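You operate a simulated robot arm through the tools that you are given. There is no shell and no other tool. Be economical: measure what you need, move in short steps, check, and stop when the job is done.

The job below is to be done with a simulated two-armed robot. You get a single attempt, and the scene is never put back.

Task
Bring the older binder from the TYRES bay and the older from the BRAKES bay to the folding table.
Fine: slide the red catch free first; stand them up, not on the table's leaf; leave the BRAKES bay at the catch. Set down upright: what you pick out.
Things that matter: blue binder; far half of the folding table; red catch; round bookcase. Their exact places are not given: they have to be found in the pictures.

Only the result counts: the job must be done as asked and must still hold three seconds after the hand-in. Knocking over, shifting, dropping, spilling or breaking anything else fails it.

Robot
Two 7-joint arms with fingered hands on one trunk, on a base that drives. Base frame: it is fixed to the floor where the robot stands at the start and does not move with it; the origin is under the middle of the robot, x ahead of it, y to its left, z up. Lengths are in cm, angles in rad, forces in N, time in s.
The left shoulder is at the start at [6, 13.8, 87.2], the right one opposite. With the tool pointing down near the work surface each hand reaches from about 10 to 90 cm from the robot's upright axis, wherever it stands, measured 20 degrees to its own side. Places, roughly: blue binder [125, 0, 75]; far half of the folding table [-130, 60, 70]; red catch [70, -10, 100]; round bookcase [80, -10, 60]. Payload 4 kg a hand.
Tool frame (each hand has its own): the origin (TCP) lies between the finger pads and is the grasp point; the fingertips stand 3.6 cm ahead of it; z points along the fingers, y is the line along which they close. The gripper opens to 12 cm. The gripper's body begins 4.2 cm behind the TCP. The gripper is a hand of 5 fingers: y runs from the thumb to the fingers, the wrist lies at [-1.5, -10.9, -20] in the tool frame, and closing takes about 1.5 s.
Orientation is that of the tool frame in the base frame, as a unit quaternion [x, y, z, w]. With the fingers straight down and the wrist toward the robot, the tool's x, y and z point along [0, 1, 0], [1, 0, 0] and [0, 0, -1] of the base frame.

Tools
- The arms move only by the tool send_rows. It takes "left_deltas", "right_deltas" or both (then of equal length, played together; a hand with none holds still); each is a list that holds one entry, the list of rows, each a list of 6 numbers: the turn, a rotation vector about the base's x, y, z in rad, then the shift along the base's x, y, z in cm. In form: [[[ax, ay, az, dx, dy, dz], ...]]. A call has 1 to 10 rows; each row shifts and turns the commanded pose from where the row before left it. "left_fingers" and "right_fingers" are, for a hand that has rows, the opening, from 0 (shut) to 1 (fully open), set as the call begins (left out, the last holds). Rows are played at 5 a second. More than 5 cm and 0.15 rad between two rows, or a gripper value outside its range, and nothing of the call is played. A pose out of reach is approached as far as the arm can. The call stops where the force on the tool passes 40 N (or 10 N more than at its start, if that is more) or the arm is blocked; 0.2 s more then pass. The fingers move at their own pace (about 15.3 cm/s each) and stop on an object; they squeeze with about 25 N. The grip force told is the motor's: it shows also when the fingers shut on nothing. Time passes only in rows, and 0.2 s behind the last, so rows that do not move let the fingers close. It gives the time, the measured TCP pose, the force on the tool (base axes), the opening and the grip force at its end, in the units of the frame above (readings bear some noise), with the torque about the TCP (base axes, N m) and any sound that the robot's microphone picked up.
- Cameras (640 x 400 px; columns grow to the right, rows downward): "scene" is now at [4.26, -0.63, 148.97]; the picture's right is [-0.10, -1.00, 0.00], its down [-0.81, 0.08, -0.59] and it looks along [0.58, -0.06, -0.81] (base axes); focal length 214 px, centre (320, 200). "left" rides on the left gripper at [-6.9, -7.9, -13.1] in its tool frame; the picture's right is [-0.79, -0.29, 0.55], its down [0.55, -0.73, 0.40] and it looks along [0.29, 0.61, 0.74] (tool axes); focal length 222 px, centre (320, 200). "right" rides on the right gripper at [6.9, -7.9, -13.1] in its tool frame; the picture's right is [-0.78, 0.29, -0.55], its down [-0.55, -0.73, 0.40] and it looks along [-0.29, 0.61, 0.74] (tool axes); focal length 222 px, centre (320, 200).
- snapshot(camera): a new picture of that camera. It takes no simulated time.
- move_column(by): slides the trunk up (or, below 0, down) by that many cm; the arms and the scene camera ride with it, the base frame stays. It gives what a move gives, with no picture.
- base_move(legs): drives the robot by 1 to 6 legs, each [ahead, left, turn to the left] in cm, cm and rad, along the robot's own axes; the way and the turn of a leg run together, so that a leg with both is an arc; at most 150 cm and 3.142 rad a leg. The arms and the cameras ride along, it lands a little off, and it stops where it bumps. It gives what a move gives.
- finger_targets(index, middle, ring, little, thumb_bend, thumb_turn, hand): sets how far each is bent, from 0 (flat) to 1 (curled in); at 0.3 the hand is open as for a grip, at 0.7 the pads meet at the TCP. One left out holds its place. A second passes; each finger stops where it meets its share of the squeeze, and holds until it gets a number again. A gripper value or a shape takes the hand back. It gives what a move gives, with no picture; readings hold the bend of each and the force on index, middle, ring, little, thumb and palm. thumb_turn goes from beside the hand (0) to across from the fingers (1), as for a grip.
- grasp_type(shape, hand): the hand has 5 fingers and takes this shape, open, in about a second: jaw (thumb against the fingers, like two jaws); tri (thumb and two fingers); tip (a fingertip pinch); poke (one finger out to press); point (the index stretched); flat (the hand flat); cup (the hand cupped); fist (a fist). The gripper value then closes the fingers along that shape, each until it touches; the sizes above hold for jaw. It gives what a move gives, with no picture.
- aim_head(pan, tilt): turns the head with the scene camera to pan (to the left, within 1.501 rad either way) and tilt (down, from -0.506 to 1.204), counted from straight ahead of the robot. It gives what a move gives.
- point_at(camera, pixels): there is no depth. For up to 12 entries [column, row, z] of the newest picture of that camera ("zoom" is the newest enlarged one), the place [x, y] in the base frame at which the ray of that pixel passes the height z, good to about 0.3 cm. It takes no simulated time.
- zoom(camera, box): a new picture of the part [left, top, right, bottom] of that camera's present view, enlarged. It takes no simulated time.
- finish_job(): hands the job in; it is judged then, once.

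Work in short steps. Measure before you move; look again where a grasp or a placing could have gone wrong, and mend it. You have 80 turns and 58 pictures in all, those below and enlarged ones among them. Open the grippers and draw the arms clear of the work before you hand the job in, unless the task says otherwise; then end with one line.

The tools are called as a command line: name --argument value ..., lists and objects as JSON in quotes. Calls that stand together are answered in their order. send_rows: Moves the arms, as the interface text tells. Its arguments: {"type":"object","properties":{"left_deltas":{"type":"array","items":{"type":"array","items":{"type":"array","items":{"type":"number"}}}},"left_fingers":{"type":"number"},"right_deltas":{"type":"array","items":{"type":"array","items":{"type":"array","items":{"type":"number"}}}},"right_fingers":{"type":"number"}},"required":[]} The other tools are called the same way: move_column (by) slides the trunk up or down; grasp_type (shape, hand) gives the hand a shape; finger_targets (index, middle, ring, little, thumb_bend, thumb_turn, hand) moves the fingers one by one; base_move (legs) drives the base; aim_head (pan, tilt) turns the head that bears the scene camera; snapshot (camera) takes a picture; point_at (camera, pixels) gives the place at which the rays of pixels pass given heights; zoom (camera, box) takes an enlarged picture of a part of a camera's view; finish_job () hands the job in.

At the start:

```text
time_s: 0.0
left_eef_pos: [66.15, 11.38, 122.35]
left_orientation: [0.707, 0.707, 0.0, 0.0]
left_wrist_force: [0.5, 0.5, -0.3]
left_ft_torque: [-0.02, -0.01, 0.0]
left_grip_width: 11.96
left_gripper_force: 0.2
left_shape: jaw
left_bend: [0.3, 0.3, 0.3, 0.3, 0.3, 0.97]
left_finger forces: [0.1, 0.1, 0.0, 0.0, 0.0, 0.0]
right_eef_pos: [42.02, -31.07, 120.41]
right_orientation: [0.707, 0.707, 0.0, 0.001]
right_wrist_force: [-0.4, -0.3, -0.5]
right_ft_torque: [0.01, -0.01, 0.02]
right_grip_width: 11.99
right_gripper_force: 0.0
right_shape: jaw
right_bend: [0.3, 0.3, 0.3, 0.3, 0.3, 0.97]
right_finger forces: [0.1, 0.0, 0.0, 0.0, 0.1, 0.0]
trunk travel left (down, up): [-45.0, 14.0]
robot x, y, heading: [-0.1, -0.29, -0.002]
head pan, tilt: [-0.098, 0.942]
```

scene: 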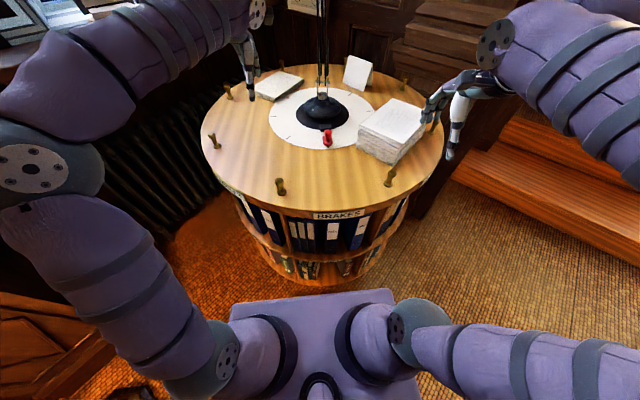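
right: 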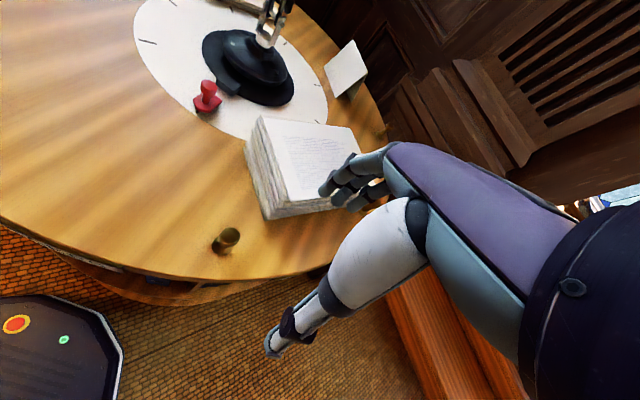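
left: 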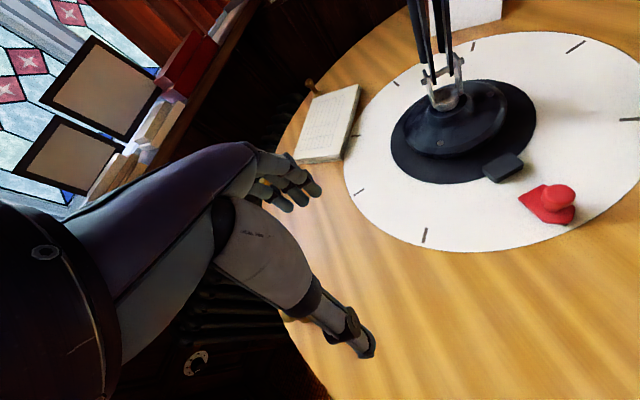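

The bookcase with red catch at scene (327,137) and the BRAKES label at (337,215) are in view. I enlarge both for detail.

zoom --camera "scene" --box '[190, 50, 450, 210]'

zoom --camera "scene" --box '[220, 180, 420, 300]'

point_at --camera "scene" --pixels '[[327, 137, 100], [281, 193, 97], [390, 184, 97], [215, 147, 97], [228, 97, 97], [320, 110, 97], [320, 210, 97], [337, 215, 92], [203, 130, 97], [447, 130, 97]]'

```text
2.46 times, centred on (320, 130) of scene
```

zoom: 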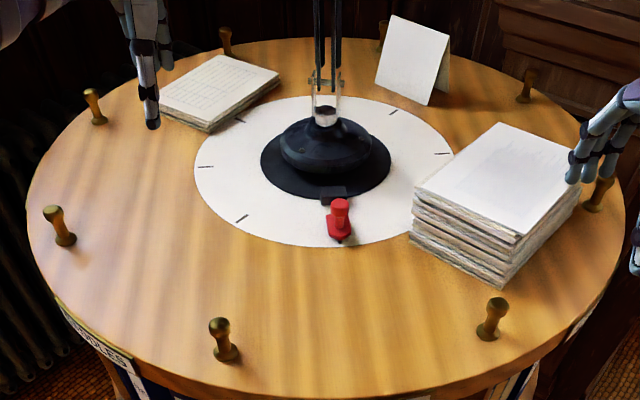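

```text
3.20 times, centred on (320, 240) of scene
```

zoom: 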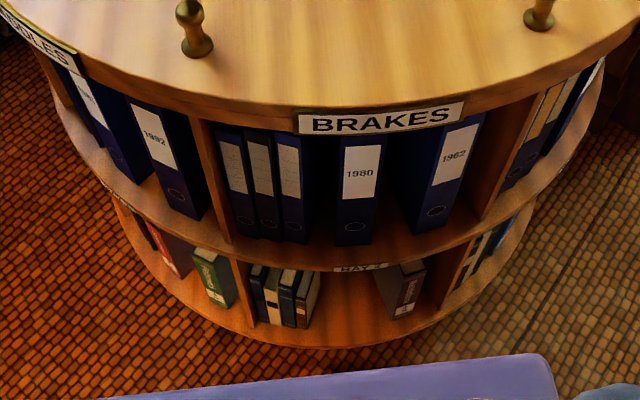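

```text
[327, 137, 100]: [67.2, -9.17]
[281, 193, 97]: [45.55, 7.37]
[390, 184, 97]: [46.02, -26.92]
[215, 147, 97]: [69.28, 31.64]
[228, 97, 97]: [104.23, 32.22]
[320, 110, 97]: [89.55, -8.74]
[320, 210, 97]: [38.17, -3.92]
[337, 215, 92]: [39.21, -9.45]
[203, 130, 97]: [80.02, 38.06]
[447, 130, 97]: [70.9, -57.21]
```

BRAKES holds 1980 and 1982 plus three with small labels. I look closer at those labels and at the catch.

zoom --camera "scene" --box '[280, 205, 380, 268]'

zoom --camera "left" --box '[440, 120, 640, 245]'

aim_head --pan -0.1 --tilt 0.3

snapshot --camera "scene"

```text
6.35 times, centred on (330, 236) of scene
```

zoom: 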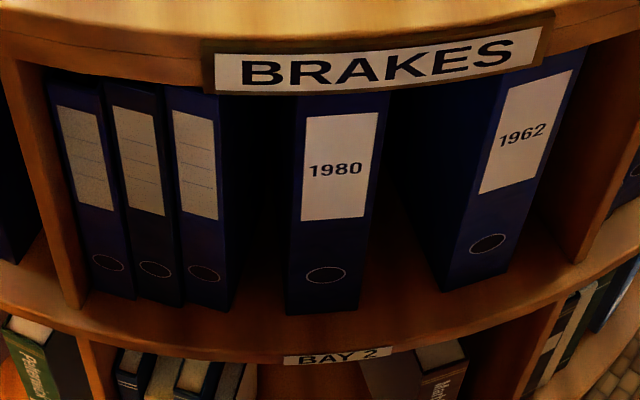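

```text
3.20 times, centred on (540, 182) of left
```

zoom: 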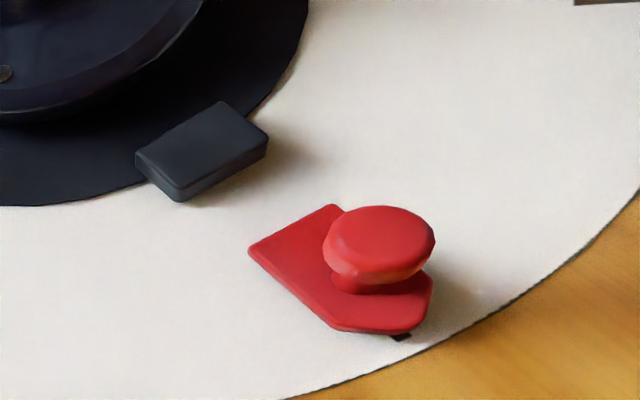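

```text
time_s: 1.0
left_eef_pos: [66.04, 11.45, 122.25]
left_orientation: [0.707, 0.707, 0.0, 0.0]
left_wrist_force: [0.7, 0.2, 0.3]
left_ft_torque: [0.0, -0.01, -0.04]
left_grip_width: 11.96
left_gripper_force: 0.1
left_shape: jaw
left_bend: [0.3, 0.3, 0.3, 0.3, 0.3, 0.97]
left_finger forces: [0.0, 0.0, 0.0, 0.1, 0.0, 0.1]
right_eef_pos: [41.85, -31.11, 120.44]
right_orientation: [0.707, 0.707, 0.0, 0.0]
right_wrist_force: [0.8, -0.5, -0.2]
right_ft_torque: [0.01, -0.01, 0.0]
right_grip_width: 11.95
right_gripper_force: 0.1
right_shape: jaw
right_bend: [0.3, 0.3, 0.3, 0.3, 0.3, 0.97]
right_finger forces: [0.1, 0.0, 0.0, 0.0, 0.0, 0.0]
trunk travel left (down, up): [-45.0, 14.0]
robot x, y, heading: [-0.18, 0.09, 0.001]
head pan, tilt: [-0.099, 0.3]
```

```text
50 pictures are left
```

scene: 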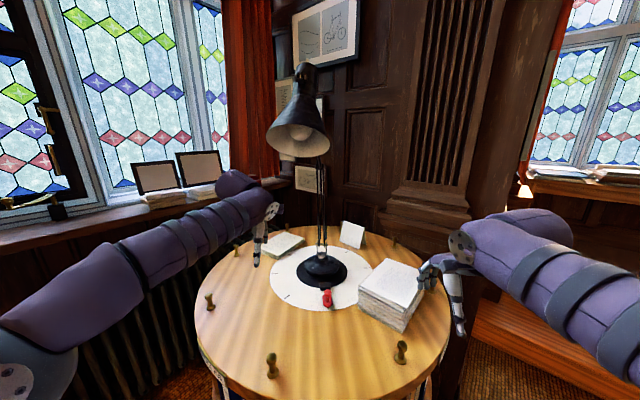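

The older in BRAKES is 1962 (right-hand, zoom (475,190)). The catch is a red slider with a knob; I triangulate catch and pegs from the hand cameras.

point_at --camera "left" --pixels '[[560, 190, 100], [560, 190, 90], [505, 170, 100], [505, 170, 90], [465, 120, 100]]'

point_at --camera "right" --pixels '[[230, 236, 100], [230, 236, 90], [208, 86, 100], [208, 86, 90]]'

point_at --camera "scene" --pixels '[[272, 357, 100], [272, 357, 90], [401, 343, 100], [401, 343, 90], [327, 292, 100], [327, 292, 90], [209, 296, 100], [209, 296, 90], [237, 243, 100], [396, 240, 100], [320, 268, 95], [452, 310, 95]]'

```text
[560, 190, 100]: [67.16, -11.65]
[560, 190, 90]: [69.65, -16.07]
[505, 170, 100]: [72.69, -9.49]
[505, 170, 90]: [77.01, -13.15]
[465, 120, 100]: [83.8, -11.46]
```

```text
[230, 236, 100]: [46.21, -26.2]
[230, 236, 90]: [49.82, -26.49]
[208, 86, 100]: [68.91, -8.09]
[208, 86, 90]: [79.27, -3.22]
```

```text
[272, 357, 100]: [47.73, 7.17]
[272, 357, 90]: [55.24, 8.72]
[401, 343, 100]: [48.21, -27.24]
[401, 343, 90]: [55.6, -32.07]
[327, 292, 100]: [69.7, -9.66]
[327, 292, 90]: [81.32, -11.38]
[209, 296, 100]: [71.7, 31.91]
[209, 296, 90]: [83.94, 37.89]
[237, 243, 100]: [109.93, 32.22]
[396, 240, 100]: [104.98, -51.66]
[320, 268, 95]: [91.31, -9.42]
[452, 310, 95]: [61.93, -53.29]
```

Triangulated: knob top about (65,-9.7,103.8), bookcase axis about (83,-9.7), pegs on radius 42. I bring the right hand above the catch, partly open, and look.

aim_head --pan -0.1 --tilt 0.8

send_rows --right_deltas '[[[0, 0, 0, 3.3, 3.05, 0], [0, 0, 0, 3.3, 3.05, 0], [0, 0, 0, 3.3, 3.05, 0], [0, 0, 0, 3.3, 3.05, 0], [0, 0, 0, 3.3, 3.05, 0], [0, 0, 0, 3.3, 3.05, 0], [0, 0, 0, 3.3, 3.05, -2], [0, 0, 0, 0, 0, -4]]]' --right_fingers 0.6

snapshot --camera "right"

snapshot --camera "scene"

```text
time_s: 2.0
left_eef_pos: [66.14, 11.52, 122.23]
left_orientation: [0.707, 0.708, 0.0, 0.001]
left_wrist_force: [-0.3, 0.7, 0.3]
left_ft_torque: [0.0, 0.02, -0.01]
left_grip_width: 11.96
left_gripper_force: 0.0
left_shape: jaw
left_bend: [0.3, 0.3, 0.3, 0.3, 0.3, 0.97]
left_finger forces: [0.0, 0.1, 0.0, 0.1, 0.1, 0.0]
right_eef_pos: [42.0, -31.18, 120.43]
right_orientation: [0.707, 0.707, 0.001, 0.0]
right_wrist_force: [-0.1, 0.1, -0.5]
right_ft_torque: [-0.01, -0.03, 0.0]
right_grip_width: 11.96
right_gripper_force: 0.0
right_shape: jaw
right_bend: [0.3, 0.3, 0.3, 0.3, 0.3, 0.97]
right_finger forces: [0.0, 0.1, 0.1, 0.0, 0.0, 0.0]
trunk travel left (down, up): [-45.0, 14.0]
robot x, y, heading: [-0.03, 0.07, -0.002]
head pan, tilt: [-0.099, 0.799]
```

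```text
time_s: 3.8
left_eef_pos: [66.18, 11.36, 122.43]
left_orientation: [0.707, 0.707, 0.001, 0.0]
left_wrist_force: [0.2, 0.1, -1.2]
left_ft_torque: [0.0, 0.01, -0.04]
left_grip_width: 11.97
left_gripper_force: 0.0
left_shape: jaw
left_bend: [0.3, 0.3, 0.3, 0.3, 0.3, 0.97]
left_finger forces: [0.1, 0.0, 0.1, 0.0, 0.0, 0.0]
right_eef_pos: [65.06, -9.62, 114.34]
right_orientation: [0.707, 0.707, 0.0, 0.0]
right_wrist_force: [-0.1, 0.5, 1.0]
right_ft_torque: [-0.06, 0.01, 0.0]
right_grip_width: 7.21
right_gripper_force: 0.1
right_shape: jaw
right_bend: [0.38, 0.42, 0.4, 0.65, 0.47, 1.0]
right_finger forces: [0.0, 0.1, 0.1, 0.0, 0.1, 0.0]
trunk travel left (down, up): [-45.0, 14.0]
robot x, y, heading: [-0.04, -0.2, 0.004]
head pan, tilt: [-0.099, 0.799]
```

```text
49 pictures are left
```

right: 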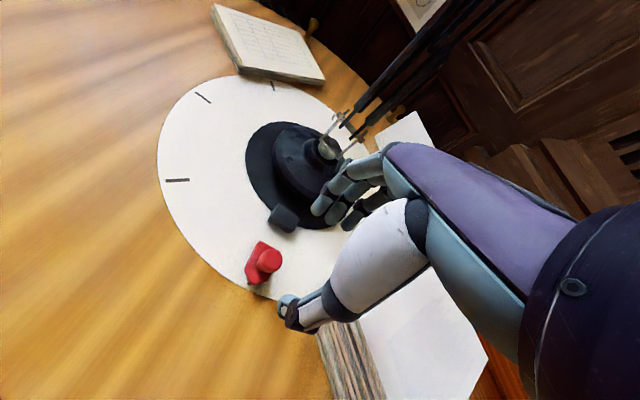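

```text
48 pictures are left
```

scene: 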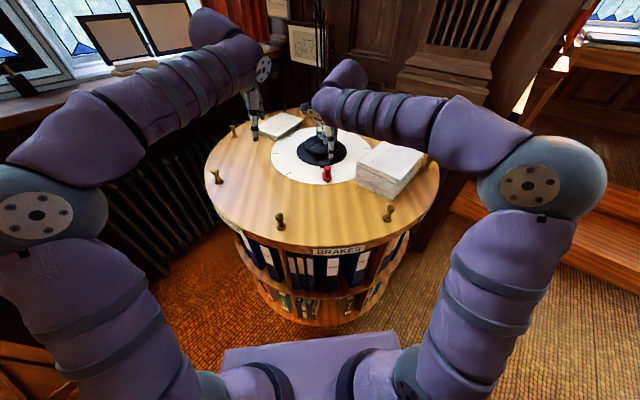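

Hand is over the region; I check the knob's location from this view: knob top at right (269,259), plate corner, block.

point_at --camera "right" --pixels '[[269, 259, 102], [269, 259, 104], [269, 259, 100], [284, 217, 101], [176, 180, 99], [203, 97, 99], [318, 157, 100]]'

point_at --camera "scene" --pixels '[[327, 168, 102], [327, 168, 104], [281, 213, 103], [388, 205, 103], [216, 170, 103], [357, 186, 98], [420, 196, 106]]'

```text
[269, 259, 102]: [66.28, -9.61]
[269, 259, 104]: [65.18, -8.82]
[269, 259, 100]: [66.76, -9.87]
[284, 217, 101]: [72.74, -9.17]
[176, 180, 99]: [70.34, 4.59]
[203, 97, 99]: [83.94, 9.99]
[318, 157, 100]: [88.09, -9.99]
```

```text
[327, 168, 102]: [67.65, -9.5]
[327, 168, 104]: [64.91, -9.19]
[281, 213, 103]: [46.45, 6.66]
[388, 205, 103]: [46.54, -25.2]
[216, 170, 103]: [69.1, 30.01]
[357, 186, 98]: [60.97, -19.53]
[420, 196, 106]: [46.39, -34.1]
```

Knob confirmed near (65.3,-9.3,103.7), hand centred above. I lower to TCP z≈105.2 and close on the knob.

send_rows --right_deltas '[[[0, 0, 0, 0, 0.2, -3], [0, 0, 0, 0, 0, -3], [0, 0, 0, 0, 0, -1.6], [0, 0, 0, 0, 0, -1.4]]]'

send_rows --right_deltas '[[[0, 0, 0, 0, 0, 0], [0, 0, 0, 0, 0, 0], [0, 0, 0, 0, 0, 0], [0, 0, 0, 0, 0, 0], [0, 0, 0, 0, 0, 0]]]' --right_fingers 0

zoom --camera "right" --box '[180, 120, 440, 340]'

```text
time_s: 4.8
left_eef_pos: [65.98, 11.4, 122.24]
left_orientation: [0.707, 0.707, 0.001, 0.0]
left_wrist_force: [0.5, -0.1, -0.8]
left_ft_torque: [0.01, -0.02, 0.01]
left_grip_width: 11.97
left_gripper_force: 0.0
left_shape: jaw
left_bend: [0.3, 0.3, 0.3, 0.3, 0.3, 0.97]
left_finger forces: [0.0, 0.0, 0.0, 0.1, 0.0, 0.1]
right_eef_pos: [64.92, -9.48, 105.23]
right_orientation: [0.707, 0.707, 0.0, 0.0]
right_wrist_force: [-0.7, 0.0, 0.2]
right_ft_torque: [-0.02, -0.01, 0.02]
right_grip_width: 7.19
right_gripper_force: 0.0
right_shape: jaw
right_bend: [0.38, 0.42, 0.4, 0.65, 0.47, 1.0]
right_finger forces: [0.0, 0.0, 0.0, 0.0, 0.0, 0.1]
trunk travel left (down, up): [-45.0, 14.0]
robot x, y, heading: [-0.2, 0.33, 0.002]
head pan, tilt: [-0.099, 0.799]
```

```text
time_s: 6.0
left_eef_pos: [66.19, 11.44, 122.3]
left_orientation: [0.707, 0.707, 0.0, -0.001]
left_wrist_force: [-0.9, -0.2, 0.1]
left_ft_torque: [-0.02, -0.03, 0.0]
left_grip_width: 11.97
left_gripper_force: 0.0
left_shape: jaw
left_bend: [0.3, 0.3, 0.3, 0.3, 0.3, 0.97]
left_finger forces: [0.0, 0.0, 0.1, 0.0, 0.1, 0.1]
right_eef_pos: [65.06, -9.53, 105.21]
right_orientation: [0.707, 0.707, 0.001, 0.0]
right_wrist_force: [-1.4, -0.2, -2.1]
right_ft_torque: [0.04, 0.0, -0.01]
right_grip_width: 1.88
right_gripper_force: 24.9
right_shape: jaw
right_bend: [0.5, 0.55, 0.58, 0.71, 0.71, 1.0]
right_finger forces: [12.2, 6.2, 0.0, 0.0, 20.1, 0.0]
trunk travel left (down, up): [-45.0, 14.0]
robot x, y, heading: [0.34, 0.05, 0.001]
head pan, tilt: [-0.099, 0.799]
```

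```text
1.82 times, centred on (310, 230) of right
```

zoom: 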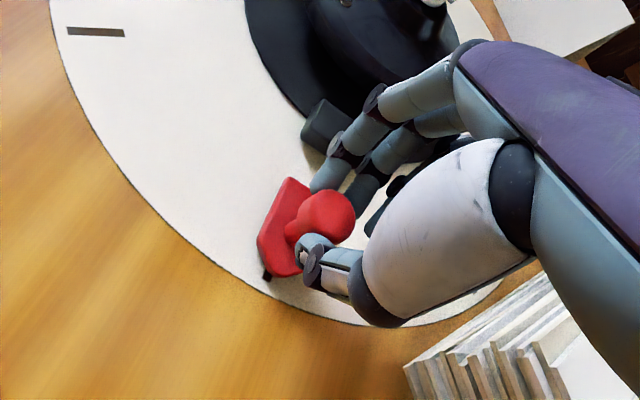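

The knob is held (width 1.88, index 12 N, thumb 20 N). I push it inward, towards the lamp, in small steps.

send_rows --right_deltas '[[[0, 0, 0, 0.5, 0, 0], [0, 0, 0, 0.5, 0, 0], [0, 0, 0, 0.5, 0, 0], [0, 0, 0, 0.5, 0, 0], [0, 0, 0, 0.5, 0, 0]]]'

zoom --camera "right" --box '[180, 120, 440, 340]'

```text
time_s: 7.2
left_eef_pos: [66.23, 11.39, 122.24]
left_orientation: [0.707, 0.708, 0.001, 0.0]
left_wrist_force: [-0.3, -0.5, 0.3]
left_ft_torque: [0.02, 0.0, 0.01]
left_grip_width: 12.0
left_gripper_force: 0.1
left_shape: jaw
left_bend: [0.3, 0.3, 0.3, 0.3, 0.3, 0.97]
left_finger forces: [0.0, 0.1, 0.1, 0.1, 0.0, 0.0]
right_eef_pos: [67.7, -9.48, 105.41]
right_orientation: [0.706, 0.708, -0.001, 0.0]
right_wrist_force: [1.9, 2.7, -7.1]
right_ft_torque: [0.09, -0.07, 0.03]
right_grip_width: 1.84
right_gripper_force: 25.2
right_shape: jaw
right_bend: [0.5, 0.55, 0.58, 0.71, 0.71, 1.0]
right_finger forces: [13.7, 6.4, 0.1, 0.1, 18.9, 0.0]
trunk travel left (down, up): [-45.0, 14.0]
robot x, y, heading: [0.06, 0.45, 0.001]
head pan, tilt: [-0.099, 0.799]
```

```text
1.82 times, centred on (310, 230) of right
```

zoom: 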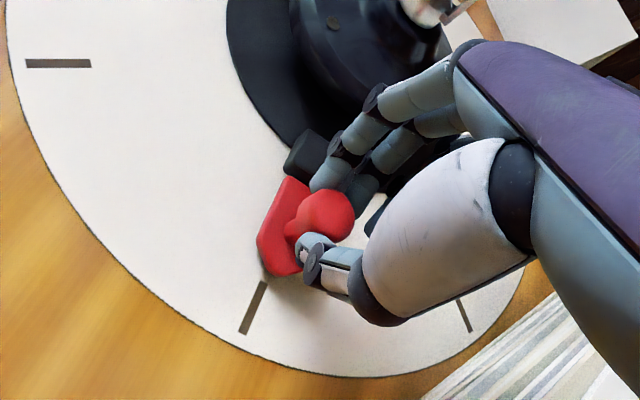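

It slides easily; the tick is now exposed and the plate nearly touches the block. I push on to the stop.

send_rows --right_deltas '[[[0, 0, 0, 0.4, 0, 0], [0, 0, 0, 0.4, 0, 0], [0, 0, 0, 0.4, 0, 0], [0, 0, 0, 0.4, 0, 0], [0, 0, 0, 0.4, 0, 0]]]'

zoom --camera "right" --box '[180, 120, 440, 340]'

```text
time_s: 8.4
left_eef_pos: [65.7, 11.41, 122.49]
left_orientation: [0.707, 0.707, 0.0, 0.001]
left_wrist_force: [0.6, -0.6, 0.7]
left_ft_torque: [-0.01, 0.02, 0.03]
left_grip_width: 11.94
left_gripper_force: 0.1
left_shape: jaw
left_bend: [0.3, 0.3, 0.3, 0.3, 0.3, 0.97]
left_finger forces: [0.0, 0.1, 0.1, 0.1, 0.1, 0.1]
right_eef_pos: [69.1, -9.53, 105.56]
right_orientation: [0.706, 0.708, -0.001, 0.001]
right_wrist_force: [-32.3, 3.6, 0.9]
right_ft_torque: [0.07, 1.02, 0.01]
right_grip_width: 1.64
right_gripper_force: 25.0
right_shape: jaw
right_bend: [0.74, 0.6, 0.58, 0.71, 0.66, 1.0]
right_finger forces: [3.6, 0.0, 0.0, 0.0, 35.4, 0.0]
trunk travel left (down, up): [-45.0, 14.0]
robot x, y, heading: [0.03, 0.04, -0.002]
head pan, tilt: [-0.099, 0.799]
```

```text
1.82 times, centred on (310, 230) of right
```

zoom: 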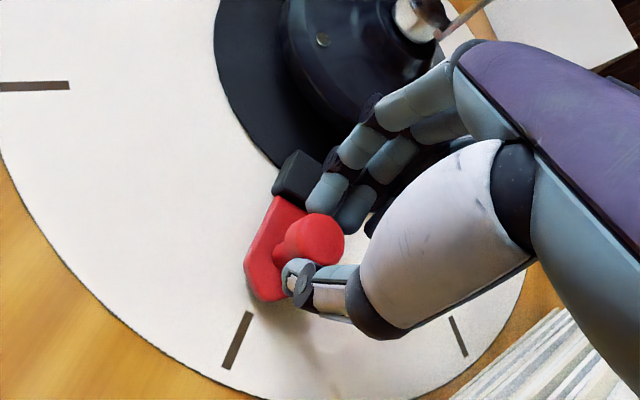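

The catch is at its stop against the block (32 N). I release it, rise, and withdraw the right hand.

send_rows --right_deltas '[[[0, 0, 0, -1, 0, 0], [0, 0, 0, 0, 0, 0], [0, 0, 0, -0.4, 0, 0], [0, 0, 0, 0, 0, 3], [0, 0, 0, 0, 0, 4], [0, 0, 0, 0, 0, 4], [0, 0, 0, -3, -3, 2]]]' --right_fingers 0.6

send_rows --right_deltas '[[[0, 0, 0, -3, -3.5, 0], [0, 0, 0, -3, -3.5, 0], [0, 0, 0, -3, -3.5, 0], [0, 0, 0, -3, -3.5, 0], [0, 0, 0, -3, -3.5, 0], [0, 0, 0, -3, -3.5, 0], [0, 0, 0, -3, -3.5, 0], [0, 0, 0, -3, -3.5, 0], [0, 0, 0, -3, -3.5, 0]]]'

snapshot --camera "left"

zoom --camera "scene" --box '[190, 60, 450, 240]'

```text
time_s: 10.0
left_eef_pos: [65.81, 11.32, 122.39]
left_orientation: [0.707, 0.707, 0.001, 0.0]
left_wrist_force: [0.9, -0.3, 0.1]
left_ft_torque: [0.03, -0.03, 0.01]
left_grip_width: 11.94
left_gripper_force: 0.0
left_shape: jaw
left_bend: [0.3, 0.3, 0.3, 0.3, 0.3, 0.97]
left_finger forces: [0.1, 0.1, 0.1, 0.0, 0.0, 0.1]
right_eef_pos: [65.18, -12.71, 118.64]
right_orientation: [0.707, 0.707, 0.001, 0.001]
right_wrist_force: [-0.1, 1.0, 0.1]
right_ft_torque: [0.06, -0.03, -0.01]
right_grip_width: 7.19
right_gripper_force: 0.0
right_shape: jaw
right_bend: [0.38, 0.42, 0.4, 0.65, 0.48, 1.0]
right_finger forces: [0.0, 0.0, 0.1, 0.0, 0.0, 0.1]
trunk travel left (down, up): [-45.0, 14.0]
robot x, y, heading: [0.25, -0.1, -0.003]
head pan, tilt: [-0.099, 0.799]
```

```text
time_s: 12.0
left_eef_pos: [66.07, 11.47, 122.36]
left_orientation: [0.707, 0.707, 0.001, 0.001]
left_wrist_force: [-0.2, 0.2, 0.3]
left_ft_torque: [0.03, 0.0, -0.03]
left_grip_width: 11.96
left_gripper_force: 0.1
left_shape: jaw
left_bend: [0.3, 0.3, 0.3, 0.3, 0.3, 0.97]
left_finger forces: [0.1, 0.0, 0.0, 0.0, 0.0, 0.0]
right_eef_pos: [37.79, -44.24, 118.27]
right_orientation: [0.707, 0.708, 0.0, -0.001]
right_wrist_force: [0.7, -0.2, -0.7]
right_ft_torque: [0.0, 0.0, 0.0]
right_grip_width: 7.18
right_gripper_force: 0.0
right_shape: jaw
right_bend: [0.38, 0.42, 0.4, 0.65, 0.48, 1.0]
right_finger forces: [0.0, 0.0, 0.0, 0.0, 0.0, 0.1]
trunk travel left (down, up): [-45.0, 14.0]
robot x, y, heading: [0.13, -0.37, 0.002]
head pan, tilt: [-0.099, 0.799]
```

```text
44 pictures are left
```

left: 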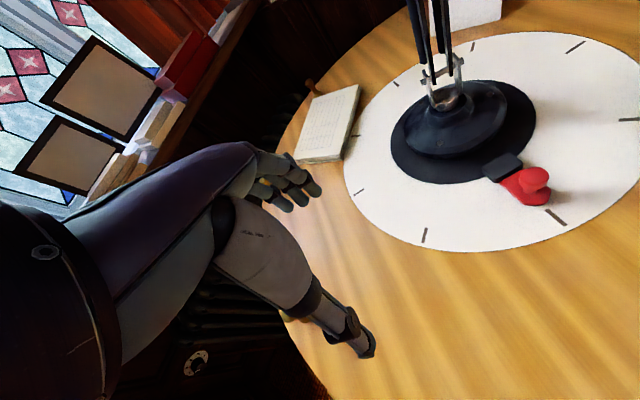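

```text
2.22 times, centred on (320, 150) of scene
```

zoom: 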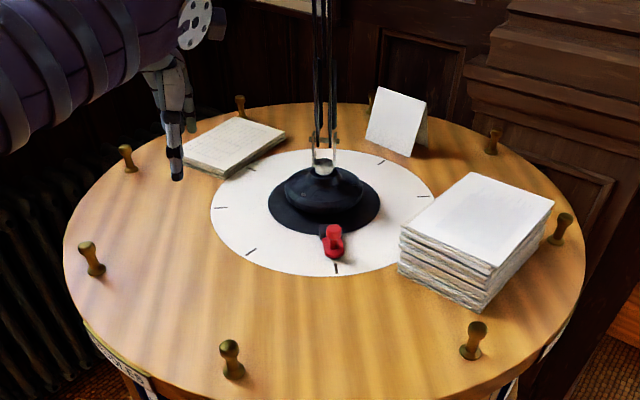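

Catch stays at the block. I move the left hand over peg C (about (68,29.7)) and look with its camera.

send_rows --left_deltas '[[[0, 0, 0, 0.5, 4.5, 0], [0, 0, 0, 0.5, 4.5, 0], [0, 0, 0, 0.5, 4.5, 0], [0, 0, 0, 0.5, 4.7, 0], [0, 0, 0, 0, 0, -4], [0, 0, 0, 0, 0, -4]]]' --left_fingers 0.6

snapshot --camera "left"

```text
time_s: 13.4
left_eef_pos: [68.05, 29.78, 114.33]
left_orientation: [0.707, 0.707, -0.001, 0.0]
left_wrist_force: [-0.2, -0.5, 0.2]
left_ft_torque: [0.01, 0.03, -0.01]
left_grip_width: 7.22
left_gripper_force: 0.0
left_shape: jaw
left_bend: [0.38, 0.42, 0.4, 0.65, 0.47, 1.0]
left_finger forces: [0.0, 0.1, 0.1, 0.0, 0.0, 0.0]
right_eef_pos: [38.01, -44.23, 118.38]
right_orientation: [0.707, 0.707, -0.001, 0.0]
right_wrist_force: [-0.1, 0.2, 0.2]
right_ft_torque: [-0.01, -0.01, 0.0]
right_grip_width: 7.2
right_gripper_force: 0.1
right_shape: jaw
right_bend: [0.38, 0.42, 0.4, 0.65, 0.48, 1.0]
right_finger forces: [0.1, 0.0, 0.0, 0.1, 0.1, 0.1]
trunk travel left (down, up): [-45.0, 14.0]
robot x, y, heading: [-0.08, 0.1, 0.001]
head pan, tilt: [-0.099, 0.799]
```

```text
42 pictures are left
```

left: 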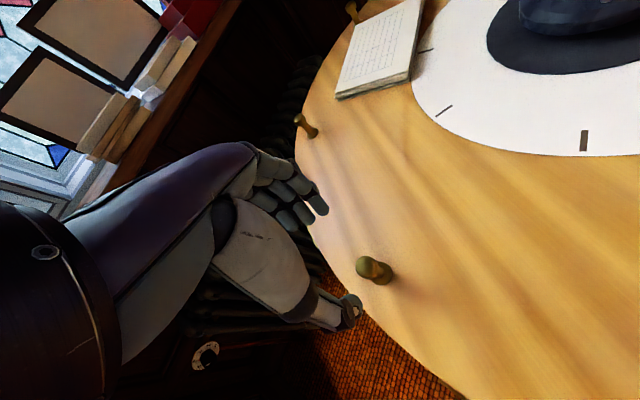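

Peg top at left (370,265), nearly where the catch knob appeared when centred. I check it, then descend.

point_at --camera "left" --pixels '[[368, 266, 104], [368, 266, 105], [382, 277, 99.5], [306, 119, 104], [413, 80, 101], [336, 97, 101]]'

send_rows --left_deltas '[[[0, 0, 0, 0, 0, -3], [0, 0, 0, 0, 0, -3], [0, 0, 0, 0, 0, -2], [0, 0, 0, 0, 0, -1]]]'

zoom --camera "left" --box '[220, 120, 480, 340]'

```text
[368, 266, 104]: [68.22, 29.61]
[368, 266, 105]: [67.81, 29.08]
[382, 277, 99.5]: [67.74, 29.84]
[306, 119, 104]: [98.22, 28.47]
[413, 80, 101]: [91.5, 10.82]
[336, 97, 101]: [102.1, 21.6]
```

```text
time_s: 14.4
left_eef_pos: [68.1, 29.62, 105.2]
left_orientation: [0.707, 0.707, 0.001, 0.001]
left_wrist_force: [0.0, -0.2, -0.5]
left_ft_torque: [0.0, -0.04, -0.02]
left_grip_width: 7.2
left_gripper_force: 0.1
left_shape: jaw
left_bend: [0.38, 0.42, 0.4, 0.65, 0.47, 1.0]
left_finger forces: [0.1, 0.0, 0.1, 0.0, 0.0, 0.0]
right_eef_pos: [38.07, -44.23, 118.37]
right_orientation: [0.708, 0.706, 0.001, 0.0]
right_wrist_force: [0.1, 0.1, 0.2]
right_ft_torque: [0.02, -0.03, 0.02]
right_grip_width: 7.18
right_gripper_force: 0.0
right_shape: jaw
right_bend: [0.38, 0.42, 0.4, 0.65, 0.48, 1.0]
right_finger forces: [0.0, 0.0, 0.0, 0.0, 0.0, 0.1]
trunk travel left (down, up): [-45.0, 14.0]
robot x, y, heading: [0.04, 0.04, 0.003]
head pan, tilt: [-0.099, 0.799]
```

```text
1.82 times, centred on (350, 230) of left
```

zoom: 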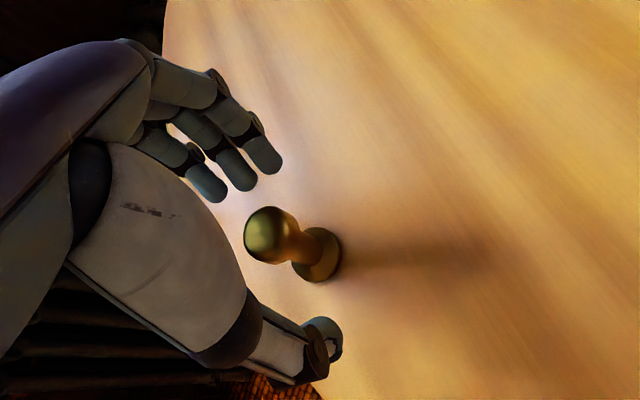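

The peg stands between thumb and index. I lower slightly, grip it, then test a small turn (about 9°) anticlockwise along the arc about (84.2,-9.3).

send_rows --left_deltas '[[[0, 0, 0, 0, 0, -0.8], [0, 0, 0, 0, 0, 0], [0, 0, 0, 0, 0, 0], [0, 0, 0, 0, 0, 0], [0, 0, 0, 0, 0, 0], [0, 0, 0, 0, 0, 0]]]' --left_fingers 0

send_rows --left_deltas '[[[0, 0, 0.02, -1.5, -0.7, 0], [0, 0, 0.02, -1.51, -0.69, 0], [0, 0, 0.02, -1.45, -0.81, 0], [0, 0, 0.02, -1.45, -0.81, 0]]]'

snapshot --camera "scene"

```text
time_s: 15.8
left_eef_pos: [67.97, 29.56, 104.45]
left_orientation: [0.707, 0.707, 0.0, 0.0]
left_wrist_force: [-0.5, -3.1, 1.4]
left_ft_torque: [-0.07, -0.01, -0.03]
left_grip_width: 1.43
left_gripper_force: 24.9
left_shape: jaw
left_bend: [0.61, 0.59, 0.66, 0.7, 0.72, 1.0]
left_finger forces: [10.3, 8.1, 0.0, 0.1, 19.2, 0.0]
right_eef_pos: [37.87, -44.18, 118.41]
right_orientation: [0.707, 0.707, 0.0, 0.0]
right_wrist_force: [-0.2, 0.3, 0.0]
right_ft_torque: [-0.01, 0.01, 0.02]
right_grip_width: 7.16
right_gripper_force: 0.0
right_shape: jaw
right_bend: [0.38, 0.42, 0.4, 0.65, 0.48, 1.0]
right_finger forces: [0.1, 0.0, 0.1, 0.1, 0.0, 0.0]
trunk travel left (down, up): [-45.0, 14.0]
robot x, y, heading: [-0.2, -0.01, -0.002]
head pan, tilt: [-0.099, 0.799]
```

```text
time_s: 16.8
left_eef_pos: [61.85, 26.43, 104.54]
left_orientation: [0.679, 0.734, -0.001, 0.0]
left_wrist_force: [-8.6, -7.0, 5.6]
left_ft_torque: [-0.02, 0.09, 0.05]
left_grip_width: 1.36
left_gripper_force: 25.3
left_shape: jaw
left_bend: [0.72, 0.56, 0.66, 0.7, 0.75, 1.0]
left_finger forces: [19.3, 12.7, 0.0, 0.0, 22.6, 0.0]
right_eef_pos: [37.78, -44.25, 118.32]
right_orientation: [0.707, 0.707, 0.001, 0.0]
right_wrist_force: [0.2, -0.2, 0.2]
right_ft_torque: [-0.01, 0.0, -0.01]
right_grip_width: 7.17
right_gripper_force: 0.0
right_shape: jaw
right_bend: [0.38, 0.42, 0.4, 0.65, 0.48, 1.0]
right_finger forces: [0.0, 0.1, 0.1, 0.0, 0.0, 0.0]
trunk travel left (down, up): [-45.0, 14.0]
robot x, y, heading: [-0.31, -0.08, 0.002]
head pan, tilt: [-0.099, 0.799]
```

```text
40 pictures are left
```

scene: 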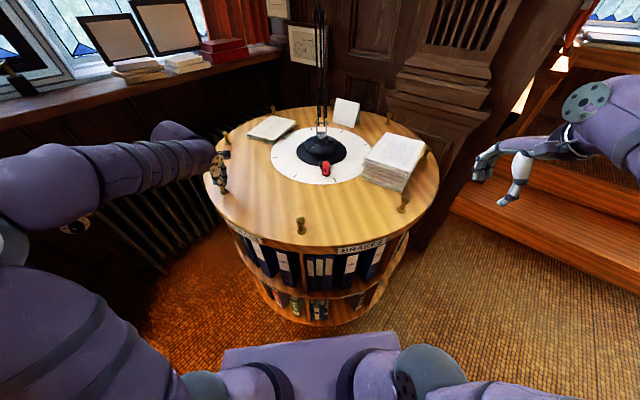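

It turns (forces about 9 N), with lamp, dial and catch staying put. I continue the arc.

send_rows --left_deltas '[[[0, 0, 0.04, -2.76, -1.85, 0], [0, 0, 0.04, -2.61, -2.06, 0], [0, 0, 0.04, -2.44, -2.25, 0], [0, 0, 0.04, -2.25, -2.44, 0], [0, 0, 0.04, -2.06, -2.61, 0], [0, 0, 0.04, -1.84, -2.76, 0], [0, 0, 0.04, -1.63, -2.9, 0], [0, 0, 0.04, -1.39, -3.01, 0], [0, 0, 0.04, -1.15, -3.12, 0], [0, 0, 0.04, -0.9, -3.2, 0]]]'

send_rows --left_deltas '[[[0, 0, 0.04, -0.65, -3.25, 0], [0, 0, 0.04, -0.39, -3.3, 0], [0, 0, 0.04, -0.13, -3.32, 0], [0, 0, 0.04, 0.13, -3.32, 0], [0, 0, 0.04, 0.39, -3.3, 0], [0, 0, 0.04, 0.65, -3.25, 0], [0, 0, 0.04, 0.9, -3.2, 0], [0, 0, 0.04, 1.15, -3.12, 0]]]'

snapshot --camera "scene"

```text
time_s: 19.0
left_eef_pos: [42.81, -0.47, 104.68]
left_orientation: [0.525, 0.851, -0.003, 0.004]
left_wrist_force: [-2.1, -28.9, -3.9]
left_ft_torque: [-0.68, 0.09, -0.15]
left_grip_width: 1.25
left_gripper_force: 24.8
left_shape: jaw
left_bend: [0.72, 0.58, 0.66, 0.7, 0.75, 1.0]
left_finger forces: [29.2, 8.8, 0.0, 0.0, 26.0, 0.0]
right_eef_pos: [37.91, -44.62, 118.16]
right_orientation: [0.708, 0.706, 0.001, -0.001]
right_wrist_force: [0.4, -0.4, -1.4]
right_ft_torque: [0.0, 0.0, -0.02]
right_grip_width: 7.18
right_gripper_force: 0.1
right_shape: jaw
right_bend: [0.38, 0.42, 0.4, 0.65, 0.48, 1.0]
right_finger forces: [0.1, 0.0, 0.0, 0.1, 0.1, 0.1]
trunk travel left (down, up): [-45.0, 14.0]
robot x, y, heading: [-0.03, 0.03, -0.004]
head pan, tilt: [-0.099, 0.799]
```

```text
time_s: 20.8
left_eef_pos: [45.18, -26.15, 104.41]
left_orientation: [0.377, 0.926, -0.002, 0.003]
left_wrist_force: [14.2, -18.1, -0.1]
left_ft_torque: [-0.42, -0.35, -0.19]
left_grip_width: 1.19
left_gripper_force: 25.4
left_shape: jaw
left_bend: [0.72, 0.59, 0.67, 0.7, 0.76, 1.0]
left_finger forces: [0.0, 5.6, 0.0, 0.0, 24.8, 0.1]
right_eef_pos: [38.15, -44.38, 118.17]
right_orientation: [0.707, 0.707, -0.001, -0.001]
right_wrist_force: [0.0, 0.1, 0.7]
right_ft_torque: [0.04, 0.02, -0.01]
right_grip_width: 7.18
right_gripper_force: 0.1
right_shape: jaw
right_bend: [0.38, 0.42, 0.4, 0.65, 0.48, 1.0]
right_finger forces: [0.1, 0.0, 0.0, 0.0, 0.0, 0.0]
trunk travel left (down, up): [-45.0, 14.0]
robot x, y, heading: [-0.44, 0.08, -0.001]
head pan, tilt: [-0.099, 0.799]
```

```text
39 pictures are left
```

scene: 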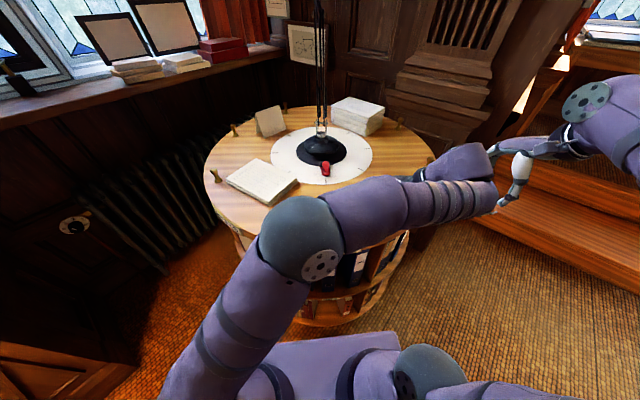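

Turned about 90°. I release the peg, rise and swing the left hand back towards the left, undoing its yaw.

send_rows --left_deltas '[[[0, 0, 0, 0, 0, 0], [0, 0, 0, 0, 0, 0], [0, 0, 0, 0, 0, 4], [0, 0, 0, 0, 0, 4], [0, 0, 0, -1, 2, 4], [0, 0, -0.1, -2, 4, 1], [0, 0, -0.1, -2, 4.5, 0], [0, 0, -0.1, 0, 5, 0], [0, 0, -0.1, 0, 5, 0], [0, 0, -0.1, 0, 5, 0]]]' --left_fingers 0.6

send_rows --left_deltas '[[[0, 0, -0.1, 2, 4.5, 0], [0, 0, -0.12, 2, 4.5, 0], [0, 0, 0, 3, 4, 0], [0, 0, 0, 3, 4, 0], [0, 0, 0, 3, 4, 0], [0, 0, 0, 3, 4, 0]]]'

snapshot --camera "left"

zoom --camera "scene" --box '[190, 80, 450, 340]'

```text
time_s: 23.0
left_eef_pos: [40.17, 0.15, 117.6]
left_orientation: [0.595, 0.804, 0.001, 0.0]
left_wrist_force: [-0.6, 0.6, 0.1]
left_ft_torque: [0.0, -0.03, 0.0]
left_grip_width: 7.18
left_gripper_force: 0.0
left_shape: jaw
left_bend: [0.38, 0.42, 0.4, 0.65, 0.48, 1.0]
left_finger forces: [0.0, 0.0, 0.0, 0.0, 0.0, 0.1]
right_eef_pos: [37.79, -44.01, 118.41]
right_orientation: [0.708, 0.707, 0.0, 0.0]
right_wrist_force: [0.6, 1.1, -0.1]
right_ft_torque: [-0.01, -0.02, 0.02]
right_grip_width: 7.16
right_gripper_force: 0.1
right_shape: jaw
right_bend: [0.38, 0.42, 0.4, 0.65, 0.48, 1.0]
right_finger forces: [0.1, 0.0, 0.0, 0.0, 0.1, 0.1]
trunk travel left (down, up): [-45.0, 14.0]
robot x, y, heading: [0.27, -0.21, -0.003]
head pan, tilt: [-0.099, 0.799]
```

```text
time_s: 24.4
left_eef_pos: [56.14, 25.1, 117.59]
left_orientation: [0.678, 0.735, 0.0, 0.0]
left_wrist_force: [-0.3, 0.3, 0.2]
left_ft_torque: [0.0, 0.05, -0.04]
left_grip_width: 7.19
left_gripper_force: 0.0
left_shape: jaw
left_bend: [0.38, 0.42, 0.4, 0.65, 0.48, 1.0]
left_finger forces: [0.1, 0.0, 0.0, 0.0, 0.0, 0.1]
right_eef_pos: [37.97, -44.1, 118.4]
right_orientation: [0.707, 0.707, 0.0, -0.001]
right_wrist_force: [0.0, 0.7, 0.0]
right_ft_torque: [-0.01, 0.0, 0.03]
right_grip_width: 7.17
right_gripper_force: 0.0
right_shape: jaw
right_bend: [0.38, 0.42, 0.4, 0.65, 0.48, 1.0]
right_finger forces: [0.1, 0.1, 0.0, 0.0, 0.0, 0.1]
trunk travel left (down, up): [-45.0, 14.0]
robot x, y, heading: [0.15, 0.17, -0.001]
head pan, tilt: [-0.099, 0.799]
```

```text
38 pictures are left
```

left: 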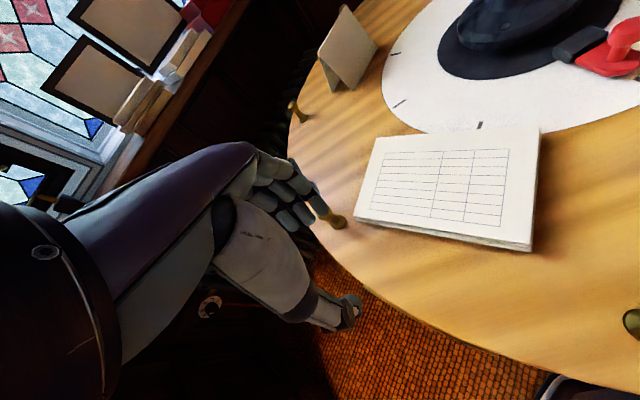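

```text
1.54 times, centred on (320, 210) of scene
```

zoom: 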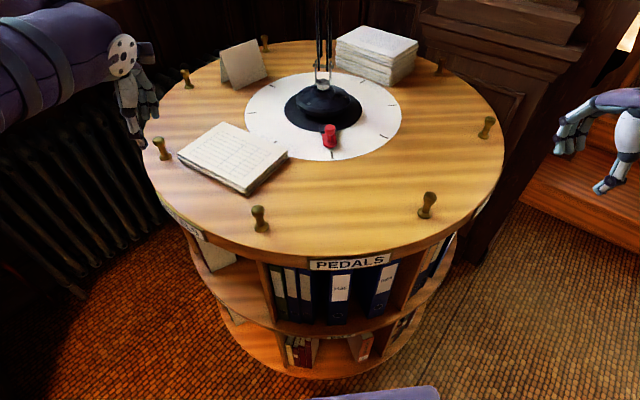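

PEDALS faces me now. I check the distance of the notebook to the next peg and enlarge the label to the left.

point_at --camera "left" --pixels '[[337, 221, 104], [354, 217, 100], [530, 250, 100], [375, 137, 103], [632, 318, 104], [300, 112, 104]]'

zoom --camera "scene" --box '[240, 200, 380, 310]'

zoom --camera "scene" --box '[240, 180, 300, 260]'

```text
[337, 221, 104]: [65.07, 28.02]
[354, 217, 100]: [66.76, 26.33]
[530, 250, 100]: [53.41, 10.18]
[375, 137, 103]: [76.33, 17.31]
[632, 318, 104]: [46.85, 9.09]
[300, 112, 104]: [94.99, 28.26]
```

```text
3.64 times, centred on (310, 255) of scene
```

zoom: 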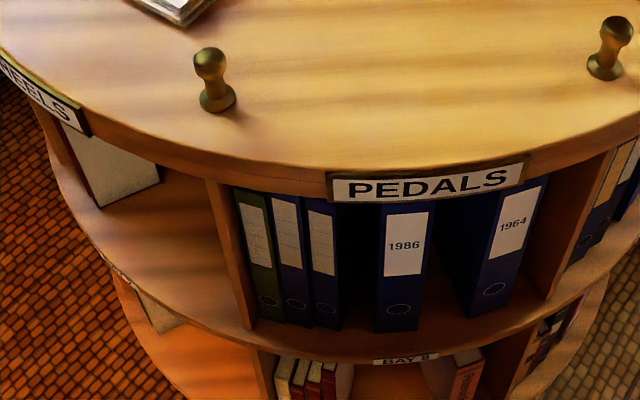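

```text
5.00 times, centred on (270, 220) of scene
```

zoom: 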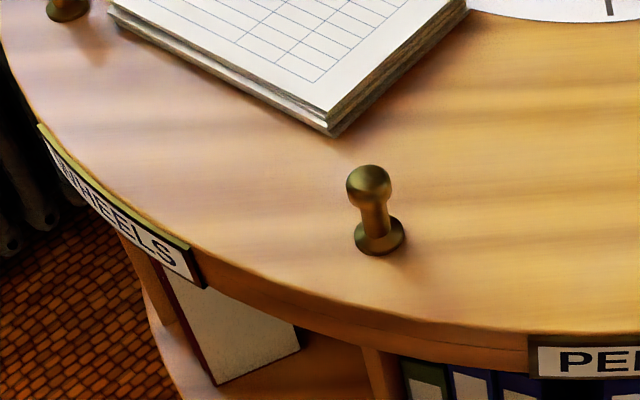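

WHEELS is next, TYRES presumably after it. Peg D (scene (280,216)) has ~8 cm clearance from the notebook, so I'll push D with the right hand; left moves aside.

point_at --camera "scene" --pixels '[[280, 216, 103.5], [282, 228, 99.5], [303, 220, 103.5]]'

send_rows --left_deltas '[[[0, 0, 0, -1.2, 3, 0], [0, 0, 0, -1.2, 3, 0], [0, 0, 0, -1.2, 3, 0], [0, 0, 0, -1.2, 3, 0], [0, 0, 0, -1.2, 3, 0], [0, 0, 0, -1.2, 3, 0], [0, 0, 0, -1.2, 3, 0], [0, 0, 0, 0, 0, 0], [0, 0, 0, 0, 0, 0], [0, 0, 0, 0, 0, 0]]]' --right_deltas '[[[0, 0, -0.074, 0.6, 4.7, 0], [0, 0, -0.074, 0.6, 4.7, 0], [0, 0, -0.074, 0.6, 4.7, 0], [0, 0, -0.074, 0.6, 4.7, 0], [0, 0, -0.074, 0.6, 4.7, 0], [0, 0, -0.074, 0.6, 4.7, 0], [0, 0, -0.074, 0.6, 4.7, 0], [0, 0, -0.074, 0.6, 4.7, 0], [0, 0, -0.074, 0.6, 4.7, 0], [0, 0, -0.074, 0.6, 4.7, -3]]]'

snapshot --camera "right"

```text
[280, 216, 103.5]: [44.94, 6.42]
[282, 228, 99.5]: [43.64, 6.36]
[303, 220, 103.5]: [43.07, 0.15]
```

```text
refused: row 10 steps farther than a row can; nothing moved
```

```text
34 pictures are left
```

right: 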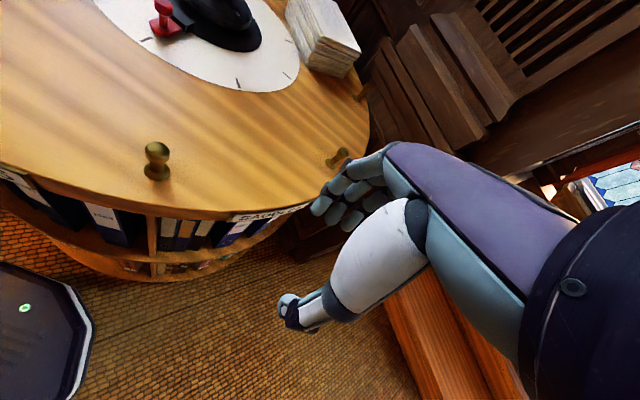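

The last row was too long; I resend it without the drop.

send_rows --left_deltas '[[[0, 0, 0, -1.2, 3, 0], [0, 0, 0, -1.2, 3, 0], [0, 0, 0, -1.2, 3, 0], [0, 0, 0, -1.2, 3, 0], [0, 0, 0, -1.2, 3, 0], [0, 0, 0, -1.2, 3, 0], [0, 0, 0, -1.2, 3, 0], [0, 0, 0, 0, 0, 0], [0, 0, 0, 0, 0, 0], [0, 0, 0, 0, 0, 0]]]' --right_deltas '[[[0, 0, -0.074, 0.6, 4.7, 0], [0, 0, -0.074, 0.6, 4.7, 0], [0, 0, -0.074, 0.6, 4.7, 0], [0, 0, -0.074, 0.6, 4.7, 0], [0, 0, -0.074, 0.6, 4.7, 0], [0, 0, -0.074, 0.6, 4.7, 0], [0, 0, -0.074, 0.6, 4.7, 0], [0, 0, -0.074, 0.6, 4.7, 0], [0, 0, -0.074, 0.6, 4.7, 0], [0, 0, -0.074, 0.6, 4.7, 0]]]'

send_rows --right_deltas '[[[0, 0, 0, 0.6, 3.6, 0], [0, 0, 0, 0, 0, -4]]]'

snapshot --camera "right"

```text
time_s: 26.6
left_eef_pos: [48.02, 45.88, 117.37]
left_orientation: [0.678, 0.735, 0.0, 0.001]
left_wrist_force: [-0.6, -0.5, 0.3]
left_ft_torque: [0.03, 0.01, 0.02]
left_grip_width: 7.15
left_gripper_force: 0.0
left_shape: jaw
left_bend: [0.38, 0.42, 0.4, 0.65, 0.48, 1.0]
left_finger forces: [0.1, 0.1, 0.0, 0.0, 0.0, 0.1]
right_eef_pos: [44.44, 2.99, 118.25]
right_orientation: [0.915, 0.403, 0.0, 0.001]
right_wrist_force: [0.2, 0.0, 0.5]
right_ft_torque: [-0.04, 0.0, 0.01]
right_grip_width: 7.18
right_gripper_force: 0.0
right_shape: jaw
right_bend: [0.38, 0.42, 0.4, 0.65, 0.48, 1.0]
right_finger forces: [0.0, 0.0, 0.1, 0.0, 0.0, 0.0]
trunk travel left (down, up): [-45.0, 14.0]
robot x, y, heading: [-0.28, -0.03, -0.004]
head pan, tilt: [-0.099, 0.799]
```

```text
time_s: 27.2
left_eef_pos: [47.97, 45.71, 117.41]
left_orientation: [0.679, 0.734, 0.002, 0.0]
left_wrist_force: [-0.4, -0.2, -0.1]
left_ft_torque: [0.01, -0.02, 0.03]
left_grip_width: 7.17
left_gripper_force: 0.0
left_shape: jaw
left_bend: [0.38, 0.42, 0.4, 0.65, 0.48, 1.0]
left_finger forces: [0.1, 0.0, 0.0, 0.0, 0.0, 0.0]
right_eef_pos: [44.89, 6.5, 114.38]
right_orientation: [0.915, 0.403, 0.001, 0.0]
right_wrist_force: [-1.0, 0.2, -0.4]
right_ft_torque: [-0.01, -0.01, -0.03]
right_grip_width: 7.18
right_gripper_force: 0.0
right_shape: jaw
right_bend: [0.38, 0.42, 0.4, 0.65, 0.48, 1.0]
right_finger forces: [0.0, 0.1, 0.0, 0.0, 0.0, 0.0]
trunk travel left (down, up): [-45.0, 14.0]
robot x, y, heading: [-0.56, 0.05, -0.003]
head pan, tilt: [-0.099, 0.799]
```

```text
33 pictures are left
```

right: 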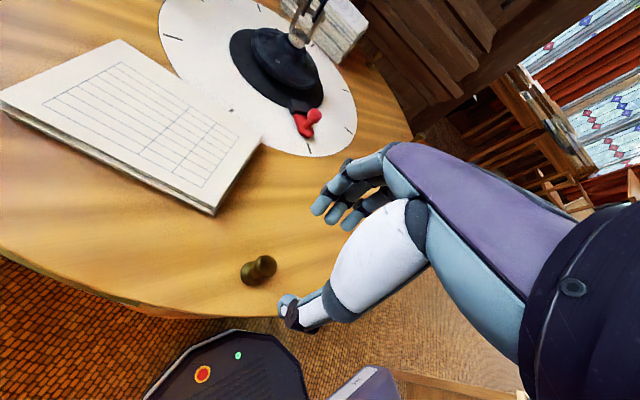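

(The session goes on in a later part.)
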